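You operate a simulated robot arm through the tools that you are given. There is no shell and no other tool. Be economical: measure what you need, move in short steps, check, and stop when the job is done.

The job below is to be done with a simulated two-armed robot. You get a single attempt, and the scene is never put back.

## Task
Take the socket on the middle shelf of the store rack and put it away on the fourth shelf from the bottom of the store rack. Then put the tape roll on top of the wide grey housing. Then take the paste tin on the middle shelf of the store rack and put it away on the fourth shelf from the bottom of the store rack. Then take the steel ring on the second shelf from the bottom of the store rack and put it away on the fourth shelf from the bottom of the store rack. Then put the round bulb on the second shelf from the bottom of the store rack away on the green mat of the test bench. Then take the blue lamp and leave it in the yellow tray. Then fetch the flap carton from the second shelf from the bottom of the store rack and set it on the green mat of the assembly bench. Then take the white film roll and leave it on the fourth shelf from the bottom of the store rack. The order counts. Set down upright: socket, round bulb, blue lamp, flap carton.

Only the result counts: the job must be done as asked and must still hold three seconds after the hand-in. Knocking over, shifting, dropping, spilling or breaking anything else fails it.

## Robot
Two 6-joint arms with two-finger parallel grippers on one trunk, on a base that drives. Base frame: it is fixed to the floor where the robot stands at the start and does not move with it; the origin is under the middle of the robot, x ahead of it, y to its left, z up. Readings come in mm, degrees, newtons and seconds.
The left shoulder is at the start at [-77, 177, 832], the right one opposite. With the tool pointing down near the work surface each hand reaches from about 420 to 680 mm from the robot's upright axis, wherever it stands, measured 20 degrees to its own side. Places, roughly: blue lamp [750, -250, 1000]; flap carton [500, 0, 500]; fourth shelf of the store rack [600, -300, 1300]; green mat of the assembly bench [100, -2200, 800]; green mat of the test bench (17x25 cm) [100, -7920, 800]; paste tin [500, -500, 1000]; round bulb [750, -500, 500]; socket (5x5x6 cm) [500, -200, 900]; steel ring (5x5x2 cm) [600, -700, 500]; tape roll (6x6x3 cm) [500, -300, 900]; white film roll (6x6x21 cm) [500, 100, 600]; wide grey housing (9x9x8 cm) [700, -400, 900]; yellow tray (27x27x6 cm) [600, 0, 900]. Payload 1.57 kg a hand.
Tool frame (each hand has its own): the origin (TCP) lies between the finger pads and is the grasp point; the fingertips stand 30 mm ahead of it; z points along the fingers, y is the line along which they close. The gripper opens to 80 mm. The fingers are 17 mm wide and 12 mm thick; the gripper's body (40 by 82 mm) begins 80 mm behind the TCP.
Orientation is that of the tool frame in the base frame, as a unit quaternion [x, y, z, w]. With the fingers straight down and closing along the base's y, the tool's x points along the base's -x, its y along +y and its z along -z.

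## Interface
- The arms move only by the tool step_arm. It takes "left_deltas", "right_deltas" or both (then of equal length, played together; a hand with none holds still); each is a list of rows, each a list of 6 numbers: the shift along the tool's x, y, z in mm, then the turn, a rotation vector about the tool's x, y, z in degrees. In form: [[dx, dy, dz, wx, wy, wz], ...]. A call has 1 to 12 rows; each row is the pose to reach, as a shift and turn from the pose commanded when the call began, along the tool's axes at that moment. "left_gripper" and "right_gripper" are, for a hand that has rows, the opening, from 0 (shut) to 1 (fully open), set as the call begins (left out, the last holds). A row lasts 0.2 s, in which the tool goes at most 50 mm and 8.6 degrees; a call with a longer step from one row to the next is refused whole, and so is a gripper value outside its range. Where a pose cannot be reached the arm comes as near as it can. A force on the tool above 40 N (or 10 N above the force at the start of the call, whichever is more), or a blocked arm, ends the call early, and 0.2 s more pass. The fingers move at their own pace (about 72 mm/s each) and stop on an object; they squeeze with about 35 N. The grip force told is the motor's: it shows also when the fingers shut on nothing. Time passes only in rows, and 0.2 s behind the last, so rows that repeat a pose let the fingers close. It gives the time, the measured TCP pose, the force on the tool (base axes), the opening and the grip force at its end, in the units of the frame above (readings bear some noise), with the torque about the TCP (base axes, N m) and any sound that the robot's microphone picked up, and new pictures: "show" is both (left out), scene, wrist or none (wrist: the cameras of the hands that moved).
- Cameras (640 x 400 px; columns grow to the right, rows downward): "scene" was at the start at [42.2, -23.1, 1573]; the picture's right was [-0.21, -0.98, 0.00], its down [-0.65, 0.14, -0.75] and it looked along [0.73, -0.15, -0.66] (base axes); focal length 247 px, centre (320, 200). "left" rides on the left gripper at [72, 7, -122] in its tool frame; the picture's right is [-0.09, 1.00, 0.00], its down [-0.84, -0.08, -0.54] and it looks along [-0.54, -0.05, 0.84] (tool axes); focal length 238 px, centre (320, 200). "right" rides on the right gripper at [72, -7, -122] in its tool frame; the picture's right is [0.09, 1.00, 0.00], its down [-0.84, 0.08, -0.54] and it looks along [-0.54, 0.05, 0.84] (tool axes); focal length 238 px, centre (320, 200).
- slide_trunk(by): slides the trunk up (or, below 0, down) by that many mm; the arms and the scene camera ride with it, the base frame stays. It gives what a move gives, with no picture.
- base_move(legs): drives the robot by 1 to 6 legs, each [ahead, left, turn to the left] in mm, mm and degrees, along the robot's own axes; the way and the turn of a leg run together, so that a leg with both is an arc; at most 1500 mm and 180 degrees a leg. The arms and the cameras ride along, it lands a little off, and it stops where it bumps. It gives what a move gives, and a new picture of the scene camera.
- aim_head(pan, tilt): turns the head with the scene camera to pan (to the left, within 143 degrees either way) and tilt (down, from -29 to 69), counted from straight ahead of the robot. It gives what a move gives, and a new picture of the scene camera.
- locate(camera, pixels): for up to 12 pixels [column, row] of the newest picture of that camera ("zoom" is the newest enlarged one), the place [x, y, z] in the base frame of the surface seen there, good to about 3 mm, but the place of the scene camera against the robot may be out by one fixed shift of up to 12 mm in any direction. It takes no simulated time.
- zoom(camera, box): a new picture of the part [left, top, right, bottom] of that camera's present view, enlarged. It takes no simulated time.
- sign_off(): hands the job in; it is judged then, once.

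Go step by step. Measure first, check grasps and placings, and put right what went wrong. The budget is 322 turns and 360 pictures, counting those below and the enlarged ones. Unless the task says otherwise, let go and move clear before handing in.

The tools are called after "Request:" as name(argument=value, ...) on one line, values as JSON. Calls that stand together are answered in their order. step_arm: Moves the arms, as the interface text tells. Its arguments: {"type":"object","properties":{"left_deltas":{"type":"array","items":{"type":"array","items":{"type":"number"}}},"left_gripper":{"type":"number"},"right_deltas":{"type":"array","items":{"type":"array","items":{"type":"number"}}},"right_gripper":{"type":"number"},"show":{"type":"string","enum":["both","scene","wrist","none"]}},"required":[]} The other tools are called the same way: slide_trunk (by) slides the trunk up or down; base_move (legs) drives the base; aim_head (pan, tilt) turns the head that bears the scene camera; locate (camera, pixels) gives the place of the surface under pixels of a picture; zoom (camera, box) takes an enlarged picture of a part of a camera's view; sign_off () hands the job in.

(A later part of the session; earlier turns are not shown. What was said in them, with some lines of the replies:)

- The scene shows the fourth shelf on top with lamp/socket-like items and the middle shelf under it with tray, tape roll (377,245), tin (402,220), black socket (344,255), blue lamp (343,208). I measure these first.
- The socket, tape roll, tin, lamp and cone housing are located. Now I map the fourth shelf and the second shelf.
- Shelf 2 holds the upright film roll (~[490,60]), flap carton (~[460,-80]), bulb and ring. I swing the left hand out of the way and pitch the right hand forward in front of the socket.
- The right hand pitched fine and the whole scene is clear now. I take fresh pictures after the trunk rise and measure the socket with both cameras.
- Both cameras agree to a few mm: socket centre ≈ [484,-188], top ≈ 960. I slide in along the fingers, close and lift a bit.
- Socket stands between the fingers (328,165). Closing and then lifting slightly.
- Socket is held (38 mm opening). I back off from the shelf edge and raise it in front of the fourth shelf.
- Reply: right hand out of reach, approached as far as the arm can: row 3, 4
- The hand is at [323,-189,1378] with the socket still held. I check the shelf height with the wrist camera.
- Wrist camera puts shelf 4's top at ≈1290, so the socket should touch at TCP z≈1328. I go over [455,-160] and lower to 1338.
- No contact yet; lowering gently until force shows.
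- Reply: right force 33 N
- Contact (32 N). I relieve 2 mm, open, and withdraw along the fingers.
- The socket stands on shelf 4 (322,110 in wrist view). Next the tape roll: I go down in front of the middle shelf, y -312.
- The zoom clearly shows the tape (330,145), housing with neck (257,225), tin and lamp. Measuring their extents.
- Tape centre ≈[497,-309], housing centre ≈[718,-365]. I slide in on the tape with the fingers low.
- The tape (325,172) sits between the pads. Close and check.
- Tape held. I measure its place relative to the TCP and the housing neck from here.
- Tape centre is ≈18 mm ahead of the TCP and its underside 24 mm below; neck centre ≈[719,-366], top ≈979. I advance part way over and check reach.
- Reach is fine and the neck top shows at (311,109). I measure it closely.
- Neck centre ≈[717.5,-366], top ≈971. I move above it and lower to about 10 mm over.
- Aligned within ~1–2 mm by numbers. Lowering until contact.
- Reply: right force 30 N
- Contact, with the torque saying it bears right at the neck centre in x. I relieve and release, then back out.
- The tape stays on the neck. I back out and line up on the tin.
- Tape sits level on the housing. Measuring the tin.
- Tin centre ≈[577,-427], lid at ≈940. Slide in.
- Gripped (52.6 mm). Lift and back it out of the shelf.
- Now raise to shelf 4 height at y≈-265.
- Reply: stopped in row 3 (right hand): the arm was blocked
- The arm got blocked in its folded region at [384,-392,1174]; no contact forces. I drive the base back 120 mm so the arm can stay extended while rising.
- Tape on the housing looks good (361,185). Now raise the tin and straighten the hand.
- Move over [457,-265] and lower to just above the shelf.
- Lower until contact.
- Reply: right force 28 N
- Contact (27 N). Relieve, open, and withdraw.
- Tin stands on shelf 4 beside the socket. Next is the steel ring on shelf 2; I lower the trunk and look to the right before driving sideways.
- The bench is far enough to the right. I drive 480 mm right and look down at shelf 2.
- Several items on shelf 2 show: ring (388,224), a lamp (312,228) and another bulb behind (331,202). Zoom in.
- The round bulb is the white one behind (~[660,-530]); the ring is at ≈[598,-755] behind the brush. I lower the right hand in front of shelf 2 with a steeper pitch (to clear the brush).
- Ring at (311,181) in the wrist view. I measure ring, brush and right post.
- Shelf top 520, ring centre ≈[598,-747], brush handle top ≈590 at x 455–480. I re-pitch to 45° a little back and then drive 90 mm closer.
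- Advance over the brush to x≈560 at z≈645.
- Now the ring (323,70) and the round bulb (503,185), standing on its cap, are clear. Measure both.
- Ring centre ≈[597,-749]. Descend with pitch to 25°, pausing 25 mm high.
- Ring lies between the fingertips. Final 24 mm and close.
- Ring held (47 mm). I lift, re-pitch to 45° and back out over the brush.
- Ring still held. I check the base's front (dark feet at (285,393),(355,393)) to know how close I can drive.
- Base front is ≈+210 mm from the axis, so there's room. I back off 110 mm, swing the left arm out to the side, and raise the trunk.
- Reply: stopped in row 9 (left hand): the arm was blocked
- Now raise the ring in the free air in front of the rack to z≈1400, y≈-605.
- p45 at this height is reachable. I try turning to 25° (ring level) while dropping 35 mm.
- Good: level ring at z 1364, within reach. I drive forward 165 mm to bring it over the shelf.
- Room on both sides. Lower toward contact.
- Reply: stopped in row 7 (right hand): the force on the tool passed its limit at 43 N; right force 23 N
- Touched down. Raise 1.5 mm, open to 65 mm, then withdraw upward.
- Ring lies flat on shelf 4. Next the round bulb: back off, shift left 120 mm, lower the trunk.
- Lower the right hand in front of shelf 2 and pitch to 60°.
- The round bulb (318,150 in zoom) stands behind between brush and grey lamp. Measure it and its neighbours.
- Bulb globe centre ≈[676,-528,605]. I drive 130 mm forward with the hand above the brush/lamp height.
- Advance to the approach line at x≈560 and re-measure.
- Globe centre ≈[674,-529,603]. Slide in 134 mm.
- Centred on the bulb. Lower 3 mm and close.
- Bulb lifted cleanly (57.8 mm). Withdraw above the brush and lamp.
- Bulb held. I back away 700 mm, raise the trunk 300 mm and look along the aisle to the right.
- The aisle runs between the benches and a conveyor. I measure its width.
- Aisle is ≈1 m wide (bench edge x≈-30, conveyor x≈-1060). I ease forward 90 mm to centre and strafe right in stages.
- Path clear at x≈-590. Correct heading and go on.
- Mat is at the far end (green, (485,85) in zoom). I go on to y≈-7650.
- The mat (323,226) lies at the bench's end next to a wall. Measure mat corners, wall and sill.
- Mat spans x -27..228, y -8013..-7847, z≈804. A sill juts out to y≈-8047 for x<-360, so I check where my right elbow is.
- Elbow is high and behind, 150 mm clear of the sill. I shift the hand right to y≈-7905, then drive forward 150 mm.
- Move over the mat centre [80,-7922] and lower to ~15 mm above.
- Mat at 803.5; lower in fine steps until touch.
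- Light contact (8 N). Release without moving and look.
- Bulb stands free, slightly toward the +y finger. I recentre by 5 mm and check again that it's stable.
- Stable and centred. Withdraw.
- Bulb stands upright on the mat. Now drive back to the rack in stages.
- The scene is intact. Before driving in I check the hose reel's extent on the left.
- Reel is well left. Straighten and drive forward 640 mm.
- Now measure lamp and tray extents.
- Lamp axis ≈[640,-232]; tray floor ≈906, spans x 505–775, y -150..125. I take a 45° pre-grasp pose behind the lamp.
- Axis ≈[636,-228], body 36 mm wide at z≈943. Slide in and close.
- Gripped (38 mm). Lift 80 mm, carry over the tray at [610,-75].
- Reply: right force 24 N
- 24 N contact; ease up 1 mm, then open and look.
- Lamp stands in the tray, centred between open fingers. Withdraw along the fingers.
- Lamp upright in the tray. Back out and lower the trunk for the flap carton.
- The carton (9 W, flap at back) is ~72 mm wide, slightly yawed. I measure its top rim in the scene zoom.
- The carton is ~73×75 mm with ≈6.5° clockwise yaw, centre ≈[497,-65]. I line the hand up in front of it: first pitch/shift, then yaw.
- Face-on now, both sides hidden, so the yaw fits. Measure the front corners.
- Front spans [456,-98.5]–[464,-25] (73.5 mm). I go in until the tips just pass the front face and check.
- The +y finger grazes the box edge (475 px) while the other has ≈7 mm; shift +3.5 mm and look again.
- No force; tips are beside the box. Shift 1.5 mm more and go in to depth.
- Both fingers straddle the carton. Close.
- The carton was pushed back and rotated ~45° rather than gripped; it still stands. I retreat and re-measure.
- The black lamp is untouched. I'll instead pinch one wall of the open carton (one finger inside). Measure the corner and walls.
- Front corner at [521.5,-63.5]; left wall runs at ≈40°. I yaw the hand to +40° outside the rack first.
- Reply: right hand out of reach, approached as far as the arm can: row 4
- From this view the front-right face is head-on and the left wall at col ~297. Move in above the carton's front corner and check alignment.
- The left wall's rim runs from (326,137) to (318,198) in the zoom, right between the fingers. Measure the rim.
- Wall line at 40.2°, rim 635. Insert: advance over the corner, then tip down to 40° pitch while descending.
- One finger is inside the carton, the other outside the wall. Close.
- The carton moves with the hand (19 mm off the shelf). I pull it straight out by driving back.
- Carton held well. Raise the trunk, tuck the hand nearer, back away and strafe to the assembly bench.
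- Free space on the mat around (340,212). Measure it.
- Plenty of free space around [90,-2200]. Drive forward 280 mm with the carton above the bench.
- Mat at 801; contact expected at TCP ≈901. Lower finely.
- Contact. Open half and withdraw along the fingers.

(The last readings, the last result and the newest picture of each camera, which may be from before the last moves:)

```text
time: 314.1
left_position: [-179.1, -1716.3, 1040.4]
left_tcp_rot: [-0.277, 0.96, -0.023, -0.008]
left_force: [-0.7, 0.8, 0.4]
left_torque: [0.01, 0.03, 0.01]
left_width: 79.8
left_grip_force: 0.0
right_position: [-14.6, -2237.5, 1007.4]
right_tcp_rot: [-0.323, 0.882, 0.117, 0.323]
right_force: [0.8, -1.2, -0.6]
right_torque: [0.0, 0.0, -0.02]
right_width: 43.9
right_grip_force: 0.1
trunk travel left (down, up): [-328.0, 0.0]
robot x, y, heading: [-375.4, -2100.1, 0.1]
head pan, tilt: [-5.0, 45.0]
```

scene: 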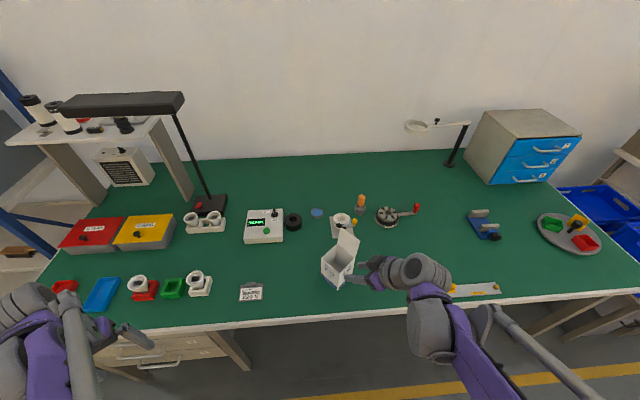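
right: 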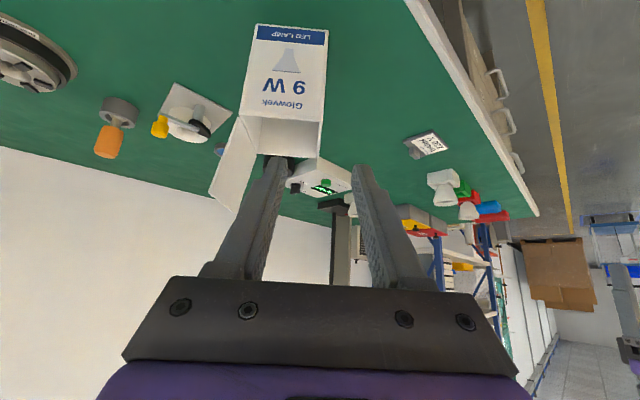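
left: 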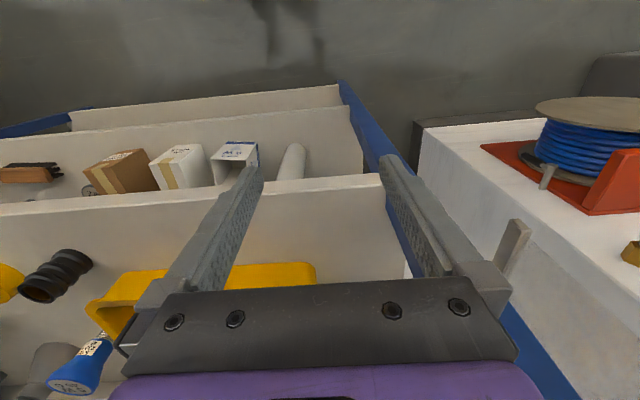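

Carton stands upright on the mat. Last item: the film roll. Back off and strafe home.

Request:
base_move(legs=[[-270, 0, 0], [0, 1100, 0], [0, 1150, 0]])

Request:
step_arm(right_deltas=[[0, 0, 0, 0, -7, 0], [0, 0, 0, 0, -14, 0], [0, 0, 0, 0, -20, 0], [0, 0, 0, 0, -20, 0]], show="none")

Request:
step_arm(right_deltas=[[0, 0, 0, 6.9, 0, 4], [0, 0, 0, 13.8, 0, 8], [0, 0, 0, 20.8, 0, 12], [0, 0, 0, 27.7, 0, 16], [0, 0, 0, 34.6, 0, 20], [0, 0, 0, 34.6, 0, 20]], show="scene")

```text
time: 335.6
left_position: [-436.4, 529.9, 1040.6]
left_tcp_rot: [-0.27, 0.963, -0.024, -0.008]
left_force: [0.1, -0.3, -1.0]
left_torque: [0.01, 0.01, 0.04]
left_width: 79.9
left_grip_force: 0.0
right_position: [-279.8, 7.1, 1007.1]
right_tcp_rot: [-0.316, 0.884, 0.114, 0.324]
right_force: [-0.1, 0.4, -0.6]
right_torque: [0.0, -0.01, 0.05]
right_width: 43.9
right_grip_force: 0.1
trunk travel left (down, up): [-328.0, 0.0]
robot x, y, heading: [-644.8, 148.9, -0.7]
head pan, tilt: [-5.0, 45.0]
```

scene: 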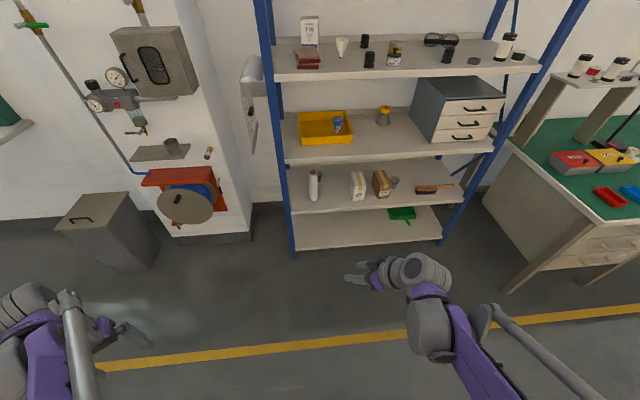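

```text
time: 336.6
left_position: [-438.6, 530.7, 1039.2]
left_tcp_rot: [-0.269, 0.963, -0.024, -0.009]
left_force: [-0.1, 0.6, -0.8]
left_torque: [0.0, 0.01, -0.01]
left_width: 79.7
left_grip_force: 0.0
right_position: [-280.6, 6.9, 1007.2]
right_tcp_rot: [-0.291, 0.815, 0.166, 0.474]
right_force: [-0.6, -0.7, 0.5]
right_torque: [0.0, -0.02, 0.04]
right_width: 44.1
right_grip_force: 0.2
trunk travel left (down, up): [-328.0, 0.0]
robot x, y, heading: [-642.9, 148.9, -0.6]
head pan, tilt: [-5.0, 45.0]
```

```text
time: 337.9
left_position: [-438.6, 530.0, 1039.7]
left_tcp_rot: [-0.269, 0.963, -0.024, -0.009]
left_force: [0.9, 0.2, 0.3]
left_torque: [0.0, 0.02, -0.01]
left_width: 80.0
left_grip_force: 0.0
right_position: [-279.8, 6.5, 1007.2]
right_tcp_rot: [0.006, 0.865, -0.003, 0.502]
right_force: [-0.3, 0.0, -0.8]
right_torque: [0.0, 0.0, -0.01]
right_width: 44.0
right_grip_force: 0.0
trunk travel left (down, up): [-328.0, 0.0]
robot x, y, heading: [-642.2, 151.3, -0.6]
head pan, tilt: [-5.0, 45.0]
```

scene: 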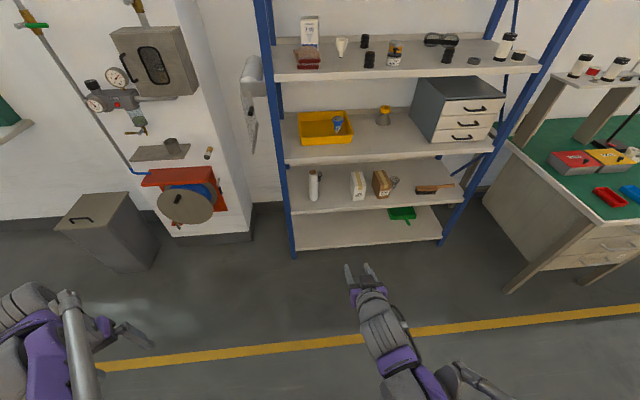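

Hand is straight again. Lower the trunk and drive to the rack, aligned with the film roll.

Request:
slide_trunk(by=-328)

Request:
base_move(legs=[[0, 45, 0.6], [600, 0, 0]])

Request:
step_arm(right_deltas=[[0, 0, 0, 0, 0, 0], [0, 0, 0, 0, 0, 0], [0, 0, 0, 0, 0, 0]], right_gripper=1, show="wrist")

```text
time: 341.2
left_position: [-437.0, 529.0, 712.6]
left_tcp_rot: [-0.268, 0.963, -0.023, -0.008]
left_force: [0.6, -0.1, 0.7]
left_torque: [-0.01, 0.01, 0.01]
left_width: 79.7
left_grip_force: 0.1
right_position: [-281.2, 7.5, 679.1]
right_tcp_rot: [0.005, 0.865, -0.003, 0.502]
right_force: [0.3, 0.3, 0.0]
right_torque: [-0.01, -0.02, 0.0]
right_width: 44.1
right_grip_force: 0.0
trunk travel left (down, up): [0.0, 328.0]
robot x, y, heading: [-639.9, 149.3, -0.9]
head pan, tilt: [-5.0, 45.0]
```

```text
time: 345.2
left_position: [151.3, 576.1, 711.6]
left_tcp_rot: [-0.274, 0.961, -0.024, -0.009]
left_force: [0.9, -0.2, 0.5]
left_torque: [0.01, -0.04, 0.0]
left_width: 80.1
left_grip_force: 0.0
right_position: [313.8, 55.8, 678.8]
right_tcp_rot: [0.002, 0.865, -0.001, 0.502]
right_force: [0.5, 0.5, -0.6]
right_torque: [0.01, 0.01, -0.02]
right_width: 44.3
right_grip_force: 0.0
trunk travel left (down, up): [0.0, 328.0]
robot x, y, heading: [-51.6, 196.6, -0.1]
head pan, tilt: [-5.0, 45.0]
```

scene: 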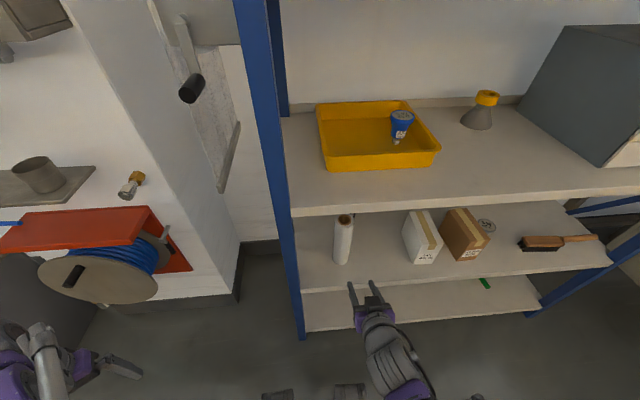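

```text
time: 346.0
left_position: [151.9, 576.0, 713.8]
left_tcp_rot: [-0.274, 0.961, -0.024, -0.009]
left_force: [0.2, -0.3, 0.1]
left_torque: [0.02, 0.0, -0.01]
left_width: 80.1
left_grip_force: 0.0
right_position: [314.2, 54.4, 679.3]
right_tcp_rot: [0.001, 0.865, -0.001, 0.502]
right_force: [-0.1, 0.1, 0.0]
right_torque: [0.01, 0.01, 0.01]
right_width: 79.9
right_grip_force: 0.0
trunk travel left (down, up): [0.0, 328.0]
robot x, y, heading: [-50.0, 194.0, -0.2]
head pan, tilt: [-5.0, 45.0]
```

right: 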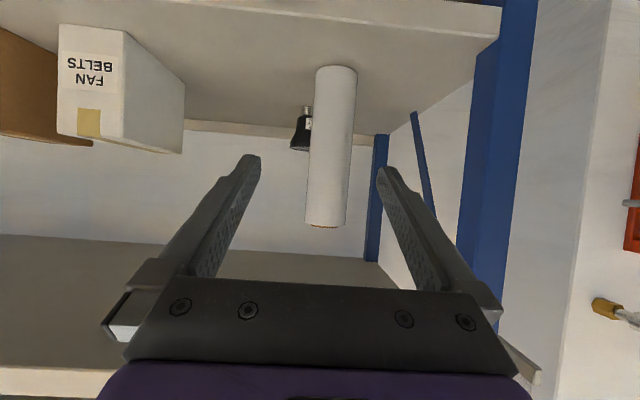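

The film roll stands at (333,150). Measure its sides.

Request:
locate(camera="right", pixels=[[334, 75], [332, 120], [328, 180], [326, 215], [316, 120], [352, 120], [313, 160], [348, 165], [304, 125], [480, 120], [327, 223]])

```text
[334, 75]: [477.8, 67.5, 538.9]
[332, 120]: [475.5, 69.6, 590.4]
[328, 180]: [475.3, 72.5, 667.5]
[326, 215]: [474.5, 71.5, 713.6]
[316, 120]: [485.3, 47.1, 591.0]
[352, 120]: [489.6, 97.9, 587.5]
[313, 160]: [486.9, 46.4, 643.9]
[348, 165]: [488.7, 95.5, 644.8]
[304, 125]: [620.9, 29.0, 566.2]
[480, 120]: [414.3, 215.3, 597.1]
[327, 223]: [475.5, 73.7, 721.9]
```

Roll centre ≈[503,71.5]. Slide in.

Request:
step_arm(right_deltas=[[-12, 17, 15, 0, 0, 0], [-23.6, 17, 50, 0, 0, 0], [-23.6, 17, 90, 0, 0, 0], [-23.6, 17, 130, 0, 0, 0], [-23.6, 17, 167, 0, 0, 0], [-23.6, 17, 199, 0, 0, 0], [-23.6, 17, 199, 0, 0, 0]], show="wrist")

```text
time: 347.6
left_position: [151.6, 576.8, 713.0]
left_tcp_rot: [-0.273, 0.962, -0.024, -0.008]
left_force: [-0.4, -0.4, 0.0]
left_torque: [0.0, -0.02, 0.0]
left_width: 80.2
left_grip_force: 0.1
right_position: [498.1, 71.9, 597.0]
right_tcp_rot: [0.001, 0.865, 0.0, 0.502]
right_force: [-0.3, 0.4, -0.5]
right_torque: [0.0, -0.01, 0.01]
right_width: 80.0
right_grip_force: 0.0
trunk travel left (down, up): [0.0, 328.0]
robot x, y, heading: [-49.3, 195.2, -0.0]
head pan, tilt: [-5.0, 45.0]
```

right: 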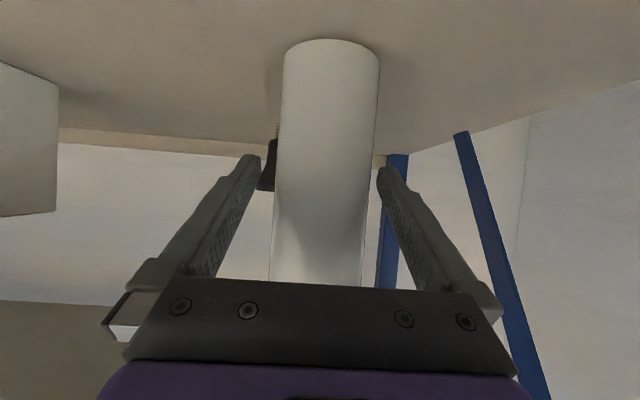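

Roll is between the fingers. Close and lift 20 mm.

Request:
step_arm(right_deltas=[[0, 1, 0, 0, 0, 0], [0, 1, 0, 0, 0, 0], [0, 1, 0, 0, 0, 0], [0, 1, 0, 0, 0, 0]], right_gripper=0, show="none")

Request:
step_arm(right_deltas=[[-9, 0, -5, 0, 0, 0], [-22, 0, -12.5, 0, 0, 0], [-22, 0, -12.5, 0, 0, 0]])

```text
time: 348.6
left_position: [152.0, 575.8, 712.2]
left_tcp_rot: [-0.273, 0.962, -0.023, -0.009]
left_force: [0.3, 0.8, -0.7]
left_torque: [0.01, 0.01, 0.03]
left_width: 80.4
left_grip_force: 0.2
right_position: [498.2, 72.4, 598.9]
right_tcp_rot: [0.002, 0.865, -0.001, 0.501]
right_force: [0.2, 0.2, 0.4]
right_torque: [0.0, 0.04, -0.02]
right_width: 57.1
right_grip_force: 35.3
trunk travel left (down, up): [0.0, 328.0]
robot x, y, heading: [-50.0, 190.8, -0.1]
head pan, tilt: [-5.0, 45.0]
```

```text
time: 349.4
left_position: [152.3, 575.9, 712.8]
left_tcp_rot: [-0.273, 0.962, -0.024, -0.008]
left_force: [-0.2, 0.0, -0.1]
left_torque: [0.03, 0.0, -0.05]
left_width: 79.9
left_grip_force: 0.1
right_position: [498.9, 71.3, 626.5]
right_tcp_rot: [0.002, 0.865, -0.001, 0.501]
right_force: [0.0, -0.2, -3.9]
right_torque: [-0.01, 0.02, -0.02]
right_width: 56.9
right_grip_force: 35.3
trunk travel left (down, up): [0.0, 328.0]
robot x, y, heading: [-51.0, 195.8, -0.0]
head pan, tilt: [-5.0, 45.0]
```

scene: 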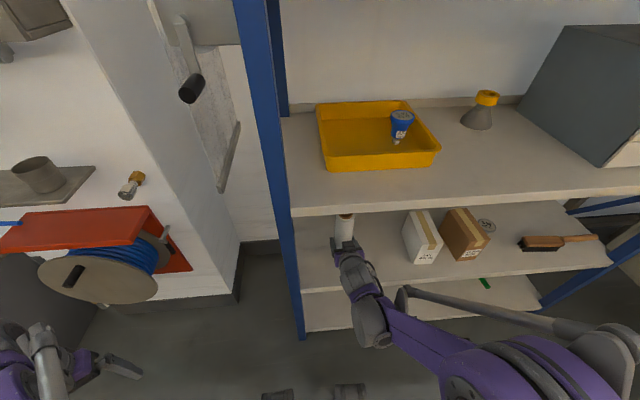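
right: 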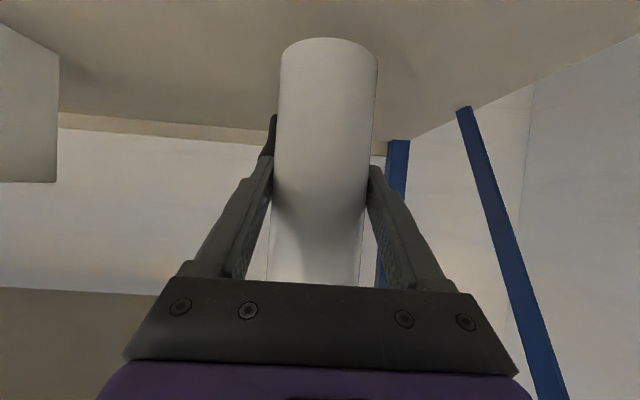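

Roll is held. Back out, raise the trunk, and strafe toward the free spot at y≈-375.

Request:
base_move(legs=[[-450, 0, 0], [0, -395, 0]])

Request:
slide_trunk(by=328)

Request:
step_arm(right_deltas=[[-31, -4.5, -29, 0, 0, 0], [-63, -9, -57, 0, 0, 0], [-94, -14, -86, 0, 0, 0], [-125, -18, -114, 0, 0, 0], [-157, -23, -143, 0, 0, 0], [-188, -27, -172, 0, 0, 0], [-220, -32, -200, 0, 0, 0], [-251, -36, -229, 0, 0, 0], [-282, -41, -257, 0, 0, 0], [-314, -45, -286, 0, 0, 0], [-345, -50, -314.6, 0, 0, 0], [-345, -50, -314.6, 0, 0, 0]])

```text
time: 355.7
left_position: [-287.0, 177.7, 713.2]
left_tcp_rot: [-0.28, 0.96, -0.024, -0.008]
left_force: [0.1, -1.3, -0.2]
left_torque: [-0.03, 0.0, -0.01]
left_width: 79.8
left_grip_force: 0.1
right_position: [65.7, -322.4, 626.3]
right_tcp_rot: [-0.005, 0.865, 0.003, 0.502]
right_force: [-0.1, -0.2, -3.8]
right_torque: [-0.02, 0.02, 0.05]
right_width: 57.0
right_grip_force: 35.0
trunk travel left (down, up): [0.0, 328.0]
robot x, y, heading: [-485.7, -204.6, 0.7]
head pan, tilt: [-5.0, 45.0]
```

scene: 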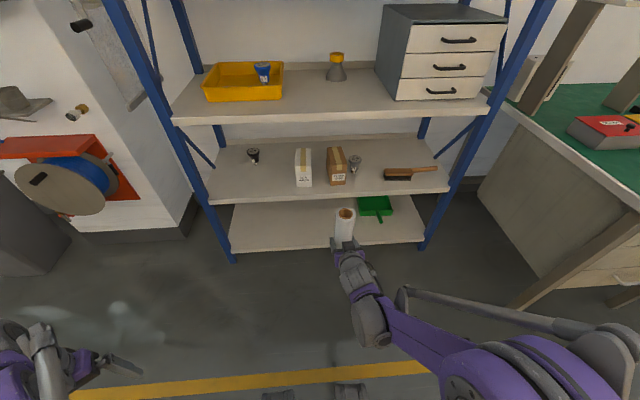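

```text
time: 359.0
left_position: [-287.7, 178.3, 1039.0]
left_tcp_rot: [-0.28, 0.96, -0.024, -0.009]
left_force: [-0.4, 0.3, 0.3]
left_torque: [0.0, -0.01, 0.01]
left_width: 80.2
left_grip_force: 0.1
right_position: [64.8, -322.3, 953.8]
right_tcp_rot: [-0.004, 0.865, 0.002, 0.501]
right_force: [-0.8, 0.4, -4.7]
right_torque: [0.02, 0.03, 0.02]
right_width: 57.1
right_grip_force: 35.5
trunk travel left (down, up): [-328.0, 0.0]
robot x, y, heading: [-484.1, -203.0, 0.8]
head pan, tilt: [-5.0, 45.0]
```

```text
time: 361.6
left_position: [-286.8, 178.7, 1039.5]
left_tcp_rot: [-0.28, 0.96, -0.023, -0.009]
left_force: [0.0, -0.4, -0.8]
left_torque: [-0.01, -0.02, 0.0]
left_width: 80.1
left_grip_force: 0.0
right_position: [-34.3, -374.2, 1410.0]
right_tcp_rot: [-0.004, 0.865, 0.002, 0.502]
right_force: [-0.2, 0.7, -3.6]
right_torque: [0.0, 0.0, -0.02]
right_width: 56.8
right_grip_force: 35.5
trunk travel left (down, up): [-328.0, 0.0]
robot x, y, heading: [-482.3, -205.6, 0.5]
head pan, tilt: [-5.0, 45.0]
```

scene: 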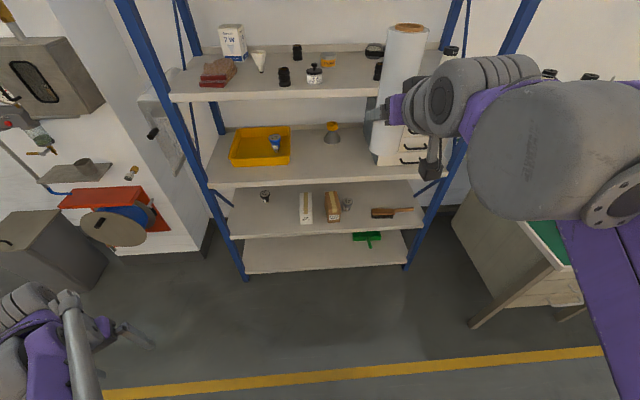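
right: 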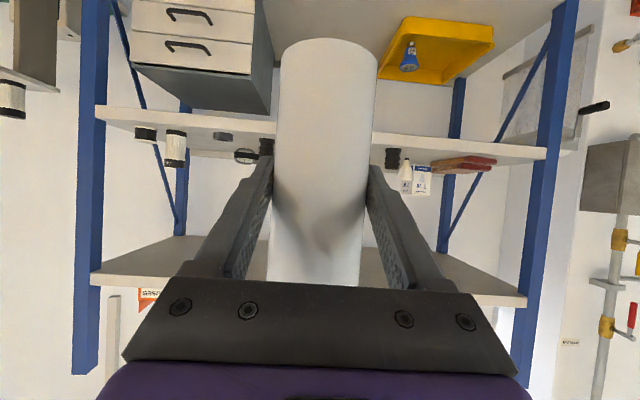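

Roll bottom is at ≈1331, above shelf 4. Drive forward 440 mm and check.

Request:
base_move(legs=[[440, 0, -0.5]])

Request:
step_arm(right_deltas=[[0, 0, 0, 0, 0, 0]], show="wrist")

```text
time: 364.2
left_position: [156.5, 179.6, 1040.4]
left_tcp_rot: [-0.277, 0.961, -0.024, -0.009]
left_force: [-1.3, 0.2, 1.0]
left_torque: [-0.01, 0.02, 0.03]
left_width: 80.0
left_grip_force: 0.0
right_position: [403.9, -373.9, 1408.9]
right_tcp_rot: [-0.001, 0.865, 0.0, 0.501]
right_force: [-0.2, -0.4, -3.7]
right_torque: [-0.01, 0.01, -0.01]
right_width: 57.2
right_grip_force: 34.7
trunk travel left (down, up): [-328.0, 0.0]
robot x, y, heading: [-39.1, -202.9, 0.1]
head pan, tilt: [-5.0, 45.0]
```

scene: 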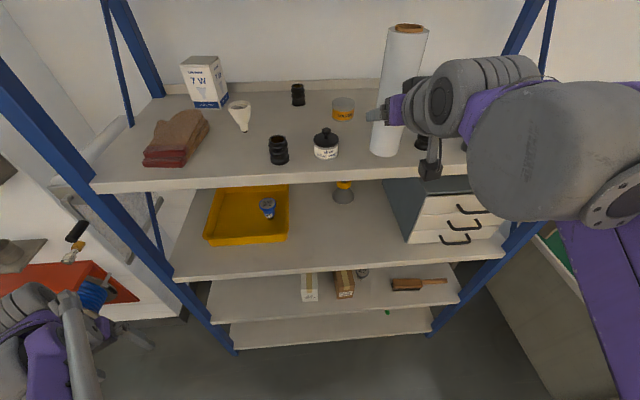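

```text
time: 364.6
left_position: [155.8, 180.6, 1040.1]
left_tcp_rot: [-0.277, 0.961, -0.024, -0.008]
left_force: [-0.1, -0.9, 0.1]
left_torque: [0.02, 0.01, -0.01]
left_width: 80.0
left_grip_force: 0.1
right_position: [403.8, -373.6, 1409.6]
right_tcp_rot: [-0.002, 0.865, 0.001, 0.501]
right_force: [0.8, -0.7, -4.8]
right_torque: [-0.02, 0.04, 0.0]
right_width: 57.0
right_grip_force: 35.5
trunk travel left (down, up): [-328.0, 0.0]
robot x, y, heading: [-46.2, -204.0, 0.4]
head pan, tilt: [-5.0, 45.0]
```

right: 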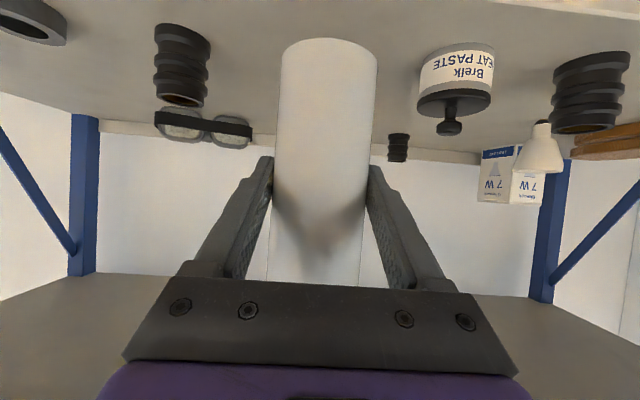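

Clear gaps on both sides. Move 45 mm forward, then lower to near contact.

Request:
step_arm(right_deltas=[[-11, 0, 20, 0, 0, 0], [-22.5, 0, 39, 0, 0, 0], [-10, 0, 46, 0, 0, 0], [4, 0, 54, 0, 0, 0], [4, 0, 54, 0, 0, 0]], show="none")

Request:
step_arm(right_deltas=[[3.5, 0, 2, 0, 0, 0], [5.2, 0, 3, 0, 0, 0], [7, 0, 4, 0, 0, 0], [8.3, 0, 4.8, 0, 0, 0], [9.5, 0, 5.5, 0, 0, 0]], show="wrist")

```text
time: 365.8
left_position: [157.0, 179.4, 1040.4]
left_tcp_rot: [-0.276, 0.961, -0.023, -0.009]
left_force: [0.0, -0.4, -0.4]
left_torque: [-0.05, 0.04, 0.01]
left_width: 80.0
left_grip_force: 0.1
right_position: [448.4, -373.8, 1378.5]
right_tcp_rot: [-0.002, 0.865, 0.001, 0.501]
right_force: [0.8, -0.6, -4.4]
right_torque: [0.02, 0.05, 0.02]
right_width: 56.9
right_grip_force: 35.1
trunk travel left (down, up): [-328.0, 0.0]
robot x, y, heading: [-40.0, -203.2, 0.3]
head pan, tilt: [-5.0, 45.0]
```

```text
time: 367.0
left_position: [156.0, 180.6, 1039.7]
left_tcp_rot: [-0.276, 0.961, -0.024, -0.009]
left_force: [0.2, 0.5, 0.2]
left_torque: [-0.02, -0.01, 0.0]
left_width: 80.1
left_grip_force: 0.0
right_position: [449.1, -374.2, 1367.7]
right_tcp_rot: [-0.002, 0.864, 0.001, 0.503]
right_force: [1.5, 0.0, 6.4]
right_torque: [0.06, 0.07, 0.0]
right_width: 57.1
right_grip_force: 35.0
trunk travel left (down, up): [-328.0, 0.0]
robot x, y, heading: [-42.2, -199.0, 0.2]
head pan, tilt: [-5.0, 45.0]
```

right: 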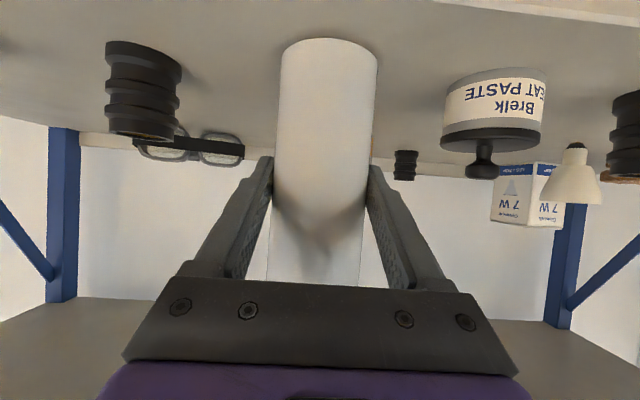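

Touching (net ≈10 N). Open and check it stands.

Request:
step_arm(right_deltas=[[0, 0, 0, 0, 0, 0], [0, 0, 0, 0, 0, 0], [0, 0, 0, 0, 0, 0]], right_gripper=1, show="wrist")

```text
time: 367.8
left_position: [155.4, 179.1, 1041.2]
left_tcp_rot: [-0.276, 0.961, -0.024, -0.009]
left_force: [-0.6, 0.5, 0.1]
left_torque: [0.01, -0.01, -0.02]
left_width: 80.1
left_grip_force: 0.1
right_position: [449.3, -374.0, 1367.8]
right_tcp_rot: [-0.001, 0.865, 0.0, 0.502]
right_force: [-0.1, 0.4, -0.5]
right_torque: [-0.03, 0.0, 0.01]
right_width: 80.1
right_grip_force: 0.2
trunk travel left (down, up): [-328.0, 0.0]
robot x, y, heading: [-40.1, -205.4, 0.2]
head pan, tilt: [-5.0, 45.0]
```

right: 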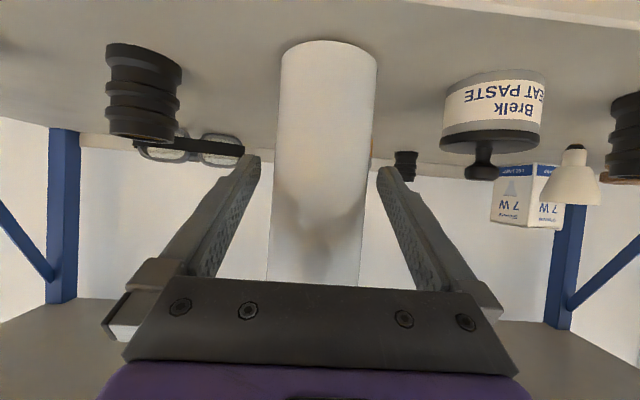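

Roll stands. Withdraw and drive back for a final look.

Request:
step_arm(right_deltas=[[0, 0, -30, 0, 0, 0], [0, 0, -65, 0, 0, 0], [0, 0, -100, 0, 0, 0], [0, 0, -130, 0, 0, 0]], show="wrist")

Request:
base_move(legs=[[-500, 0, 0]])

Request:
zoom(camera="scene", box=[140, 0, 480, 212])

```text
time: 368.8
left_position: [155.2, 179.0, 1040.7]
left_tcp_rot: [-0.277, 0.96, -0.024, -0.009]
left_force: [1.4, 0.1, 0.2]
left_torque: [-0.02, 0.0, 0.02]
left_width: 79.8
left_grip_force: 0.0
right_position: [335.9, -375.2, 1434.2]
right_tcp_rot: [-0.002, 0.865, 0.001, 0.502]
right_force: [-0.2, 0.3, 0.3]
right_torque: [0.02, 0.02, -0.02]
right_width: 80.2
right_grip_force: 0.0
trunk travel left (down, up): [-328.0, 0.0]
robot x, y, heading: [-45.5, -203.5, 0.4]
head pan, tilt: [-5.0, 45.0]
```

right: 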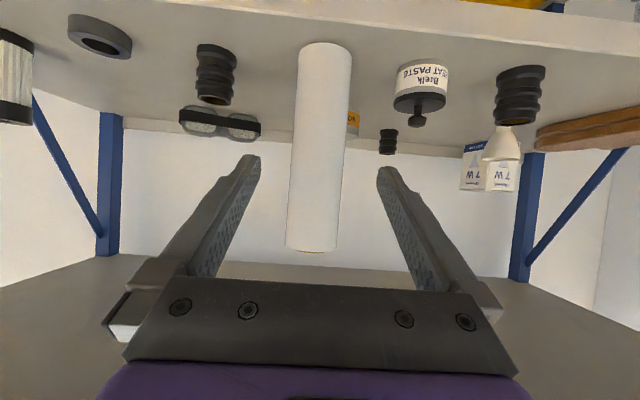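

```text
time: 371.8
left_position: [-339.1, 178.1, 1040.1]
left_tcp_rot: [-0.277, 0.96, -0.025, -0.009]
left_force: [0.0, 0.1, -0.4]
left_torque: [-0.02, -0.01, 0.01]
left_width: 79.9
left_grip_force: 0.0
right_position: [-157.1, -375.9, 1433.7]
right_tcp_rot: [-0.002, 0.864, 0.001, 0.503]
right_force: [0.6, -0.9, -0.2]
right_torque: [0.03, 0.0, -0.03]
right_width: 80.2
right_grip_force: 0.0
trunk travel left (down, up): [-328.0, 0.0]
robot x, y, heading: [-537.5, -203.9, 0.4]
head pan, tilt: [-5.0, 45.0]
```

scene: 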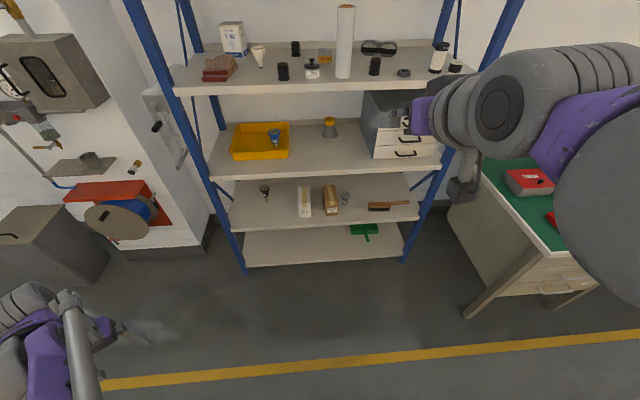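

```text
1.88 times, centred on (310, 106) of scene
```

zoom: 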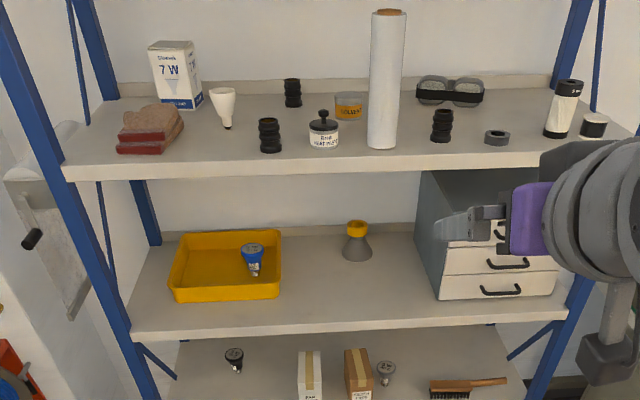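

Final view shows the socket, tin, ring and film roll on shelf 4, the tape on the housing and the lamp upright in the tray; bulb and carton were checked at their benches. Handing in.

Request:
sign_off()

```text
The job is handed in.
```

All eight items are in the places you asked for, done in the order you gave, and the job is handed in; the handing-in gave no verdict.

- **Fourth shelf:** the socket, paste tin, steel ring and film roll are on it. The socket is upright.
- **Wide grey housing:** the tape roll sits level on its neck.
- **Test bench mat:** the round bulb stands upright.
- **Yellow tray:** the blue lamp stands upright.
- **Assembly bench mat:** the flap carton stands upright.

My first grip on the flap carton failed. It pushed the carton back and turned it about 45 degrees on its shelf, but nothing near it was touched. I then picked it up by one wall and carried it to the bench.

I last saw the bulb and carton in pictures taken as I left each bench. I checked everything on the rack in a final picture just before handing in.
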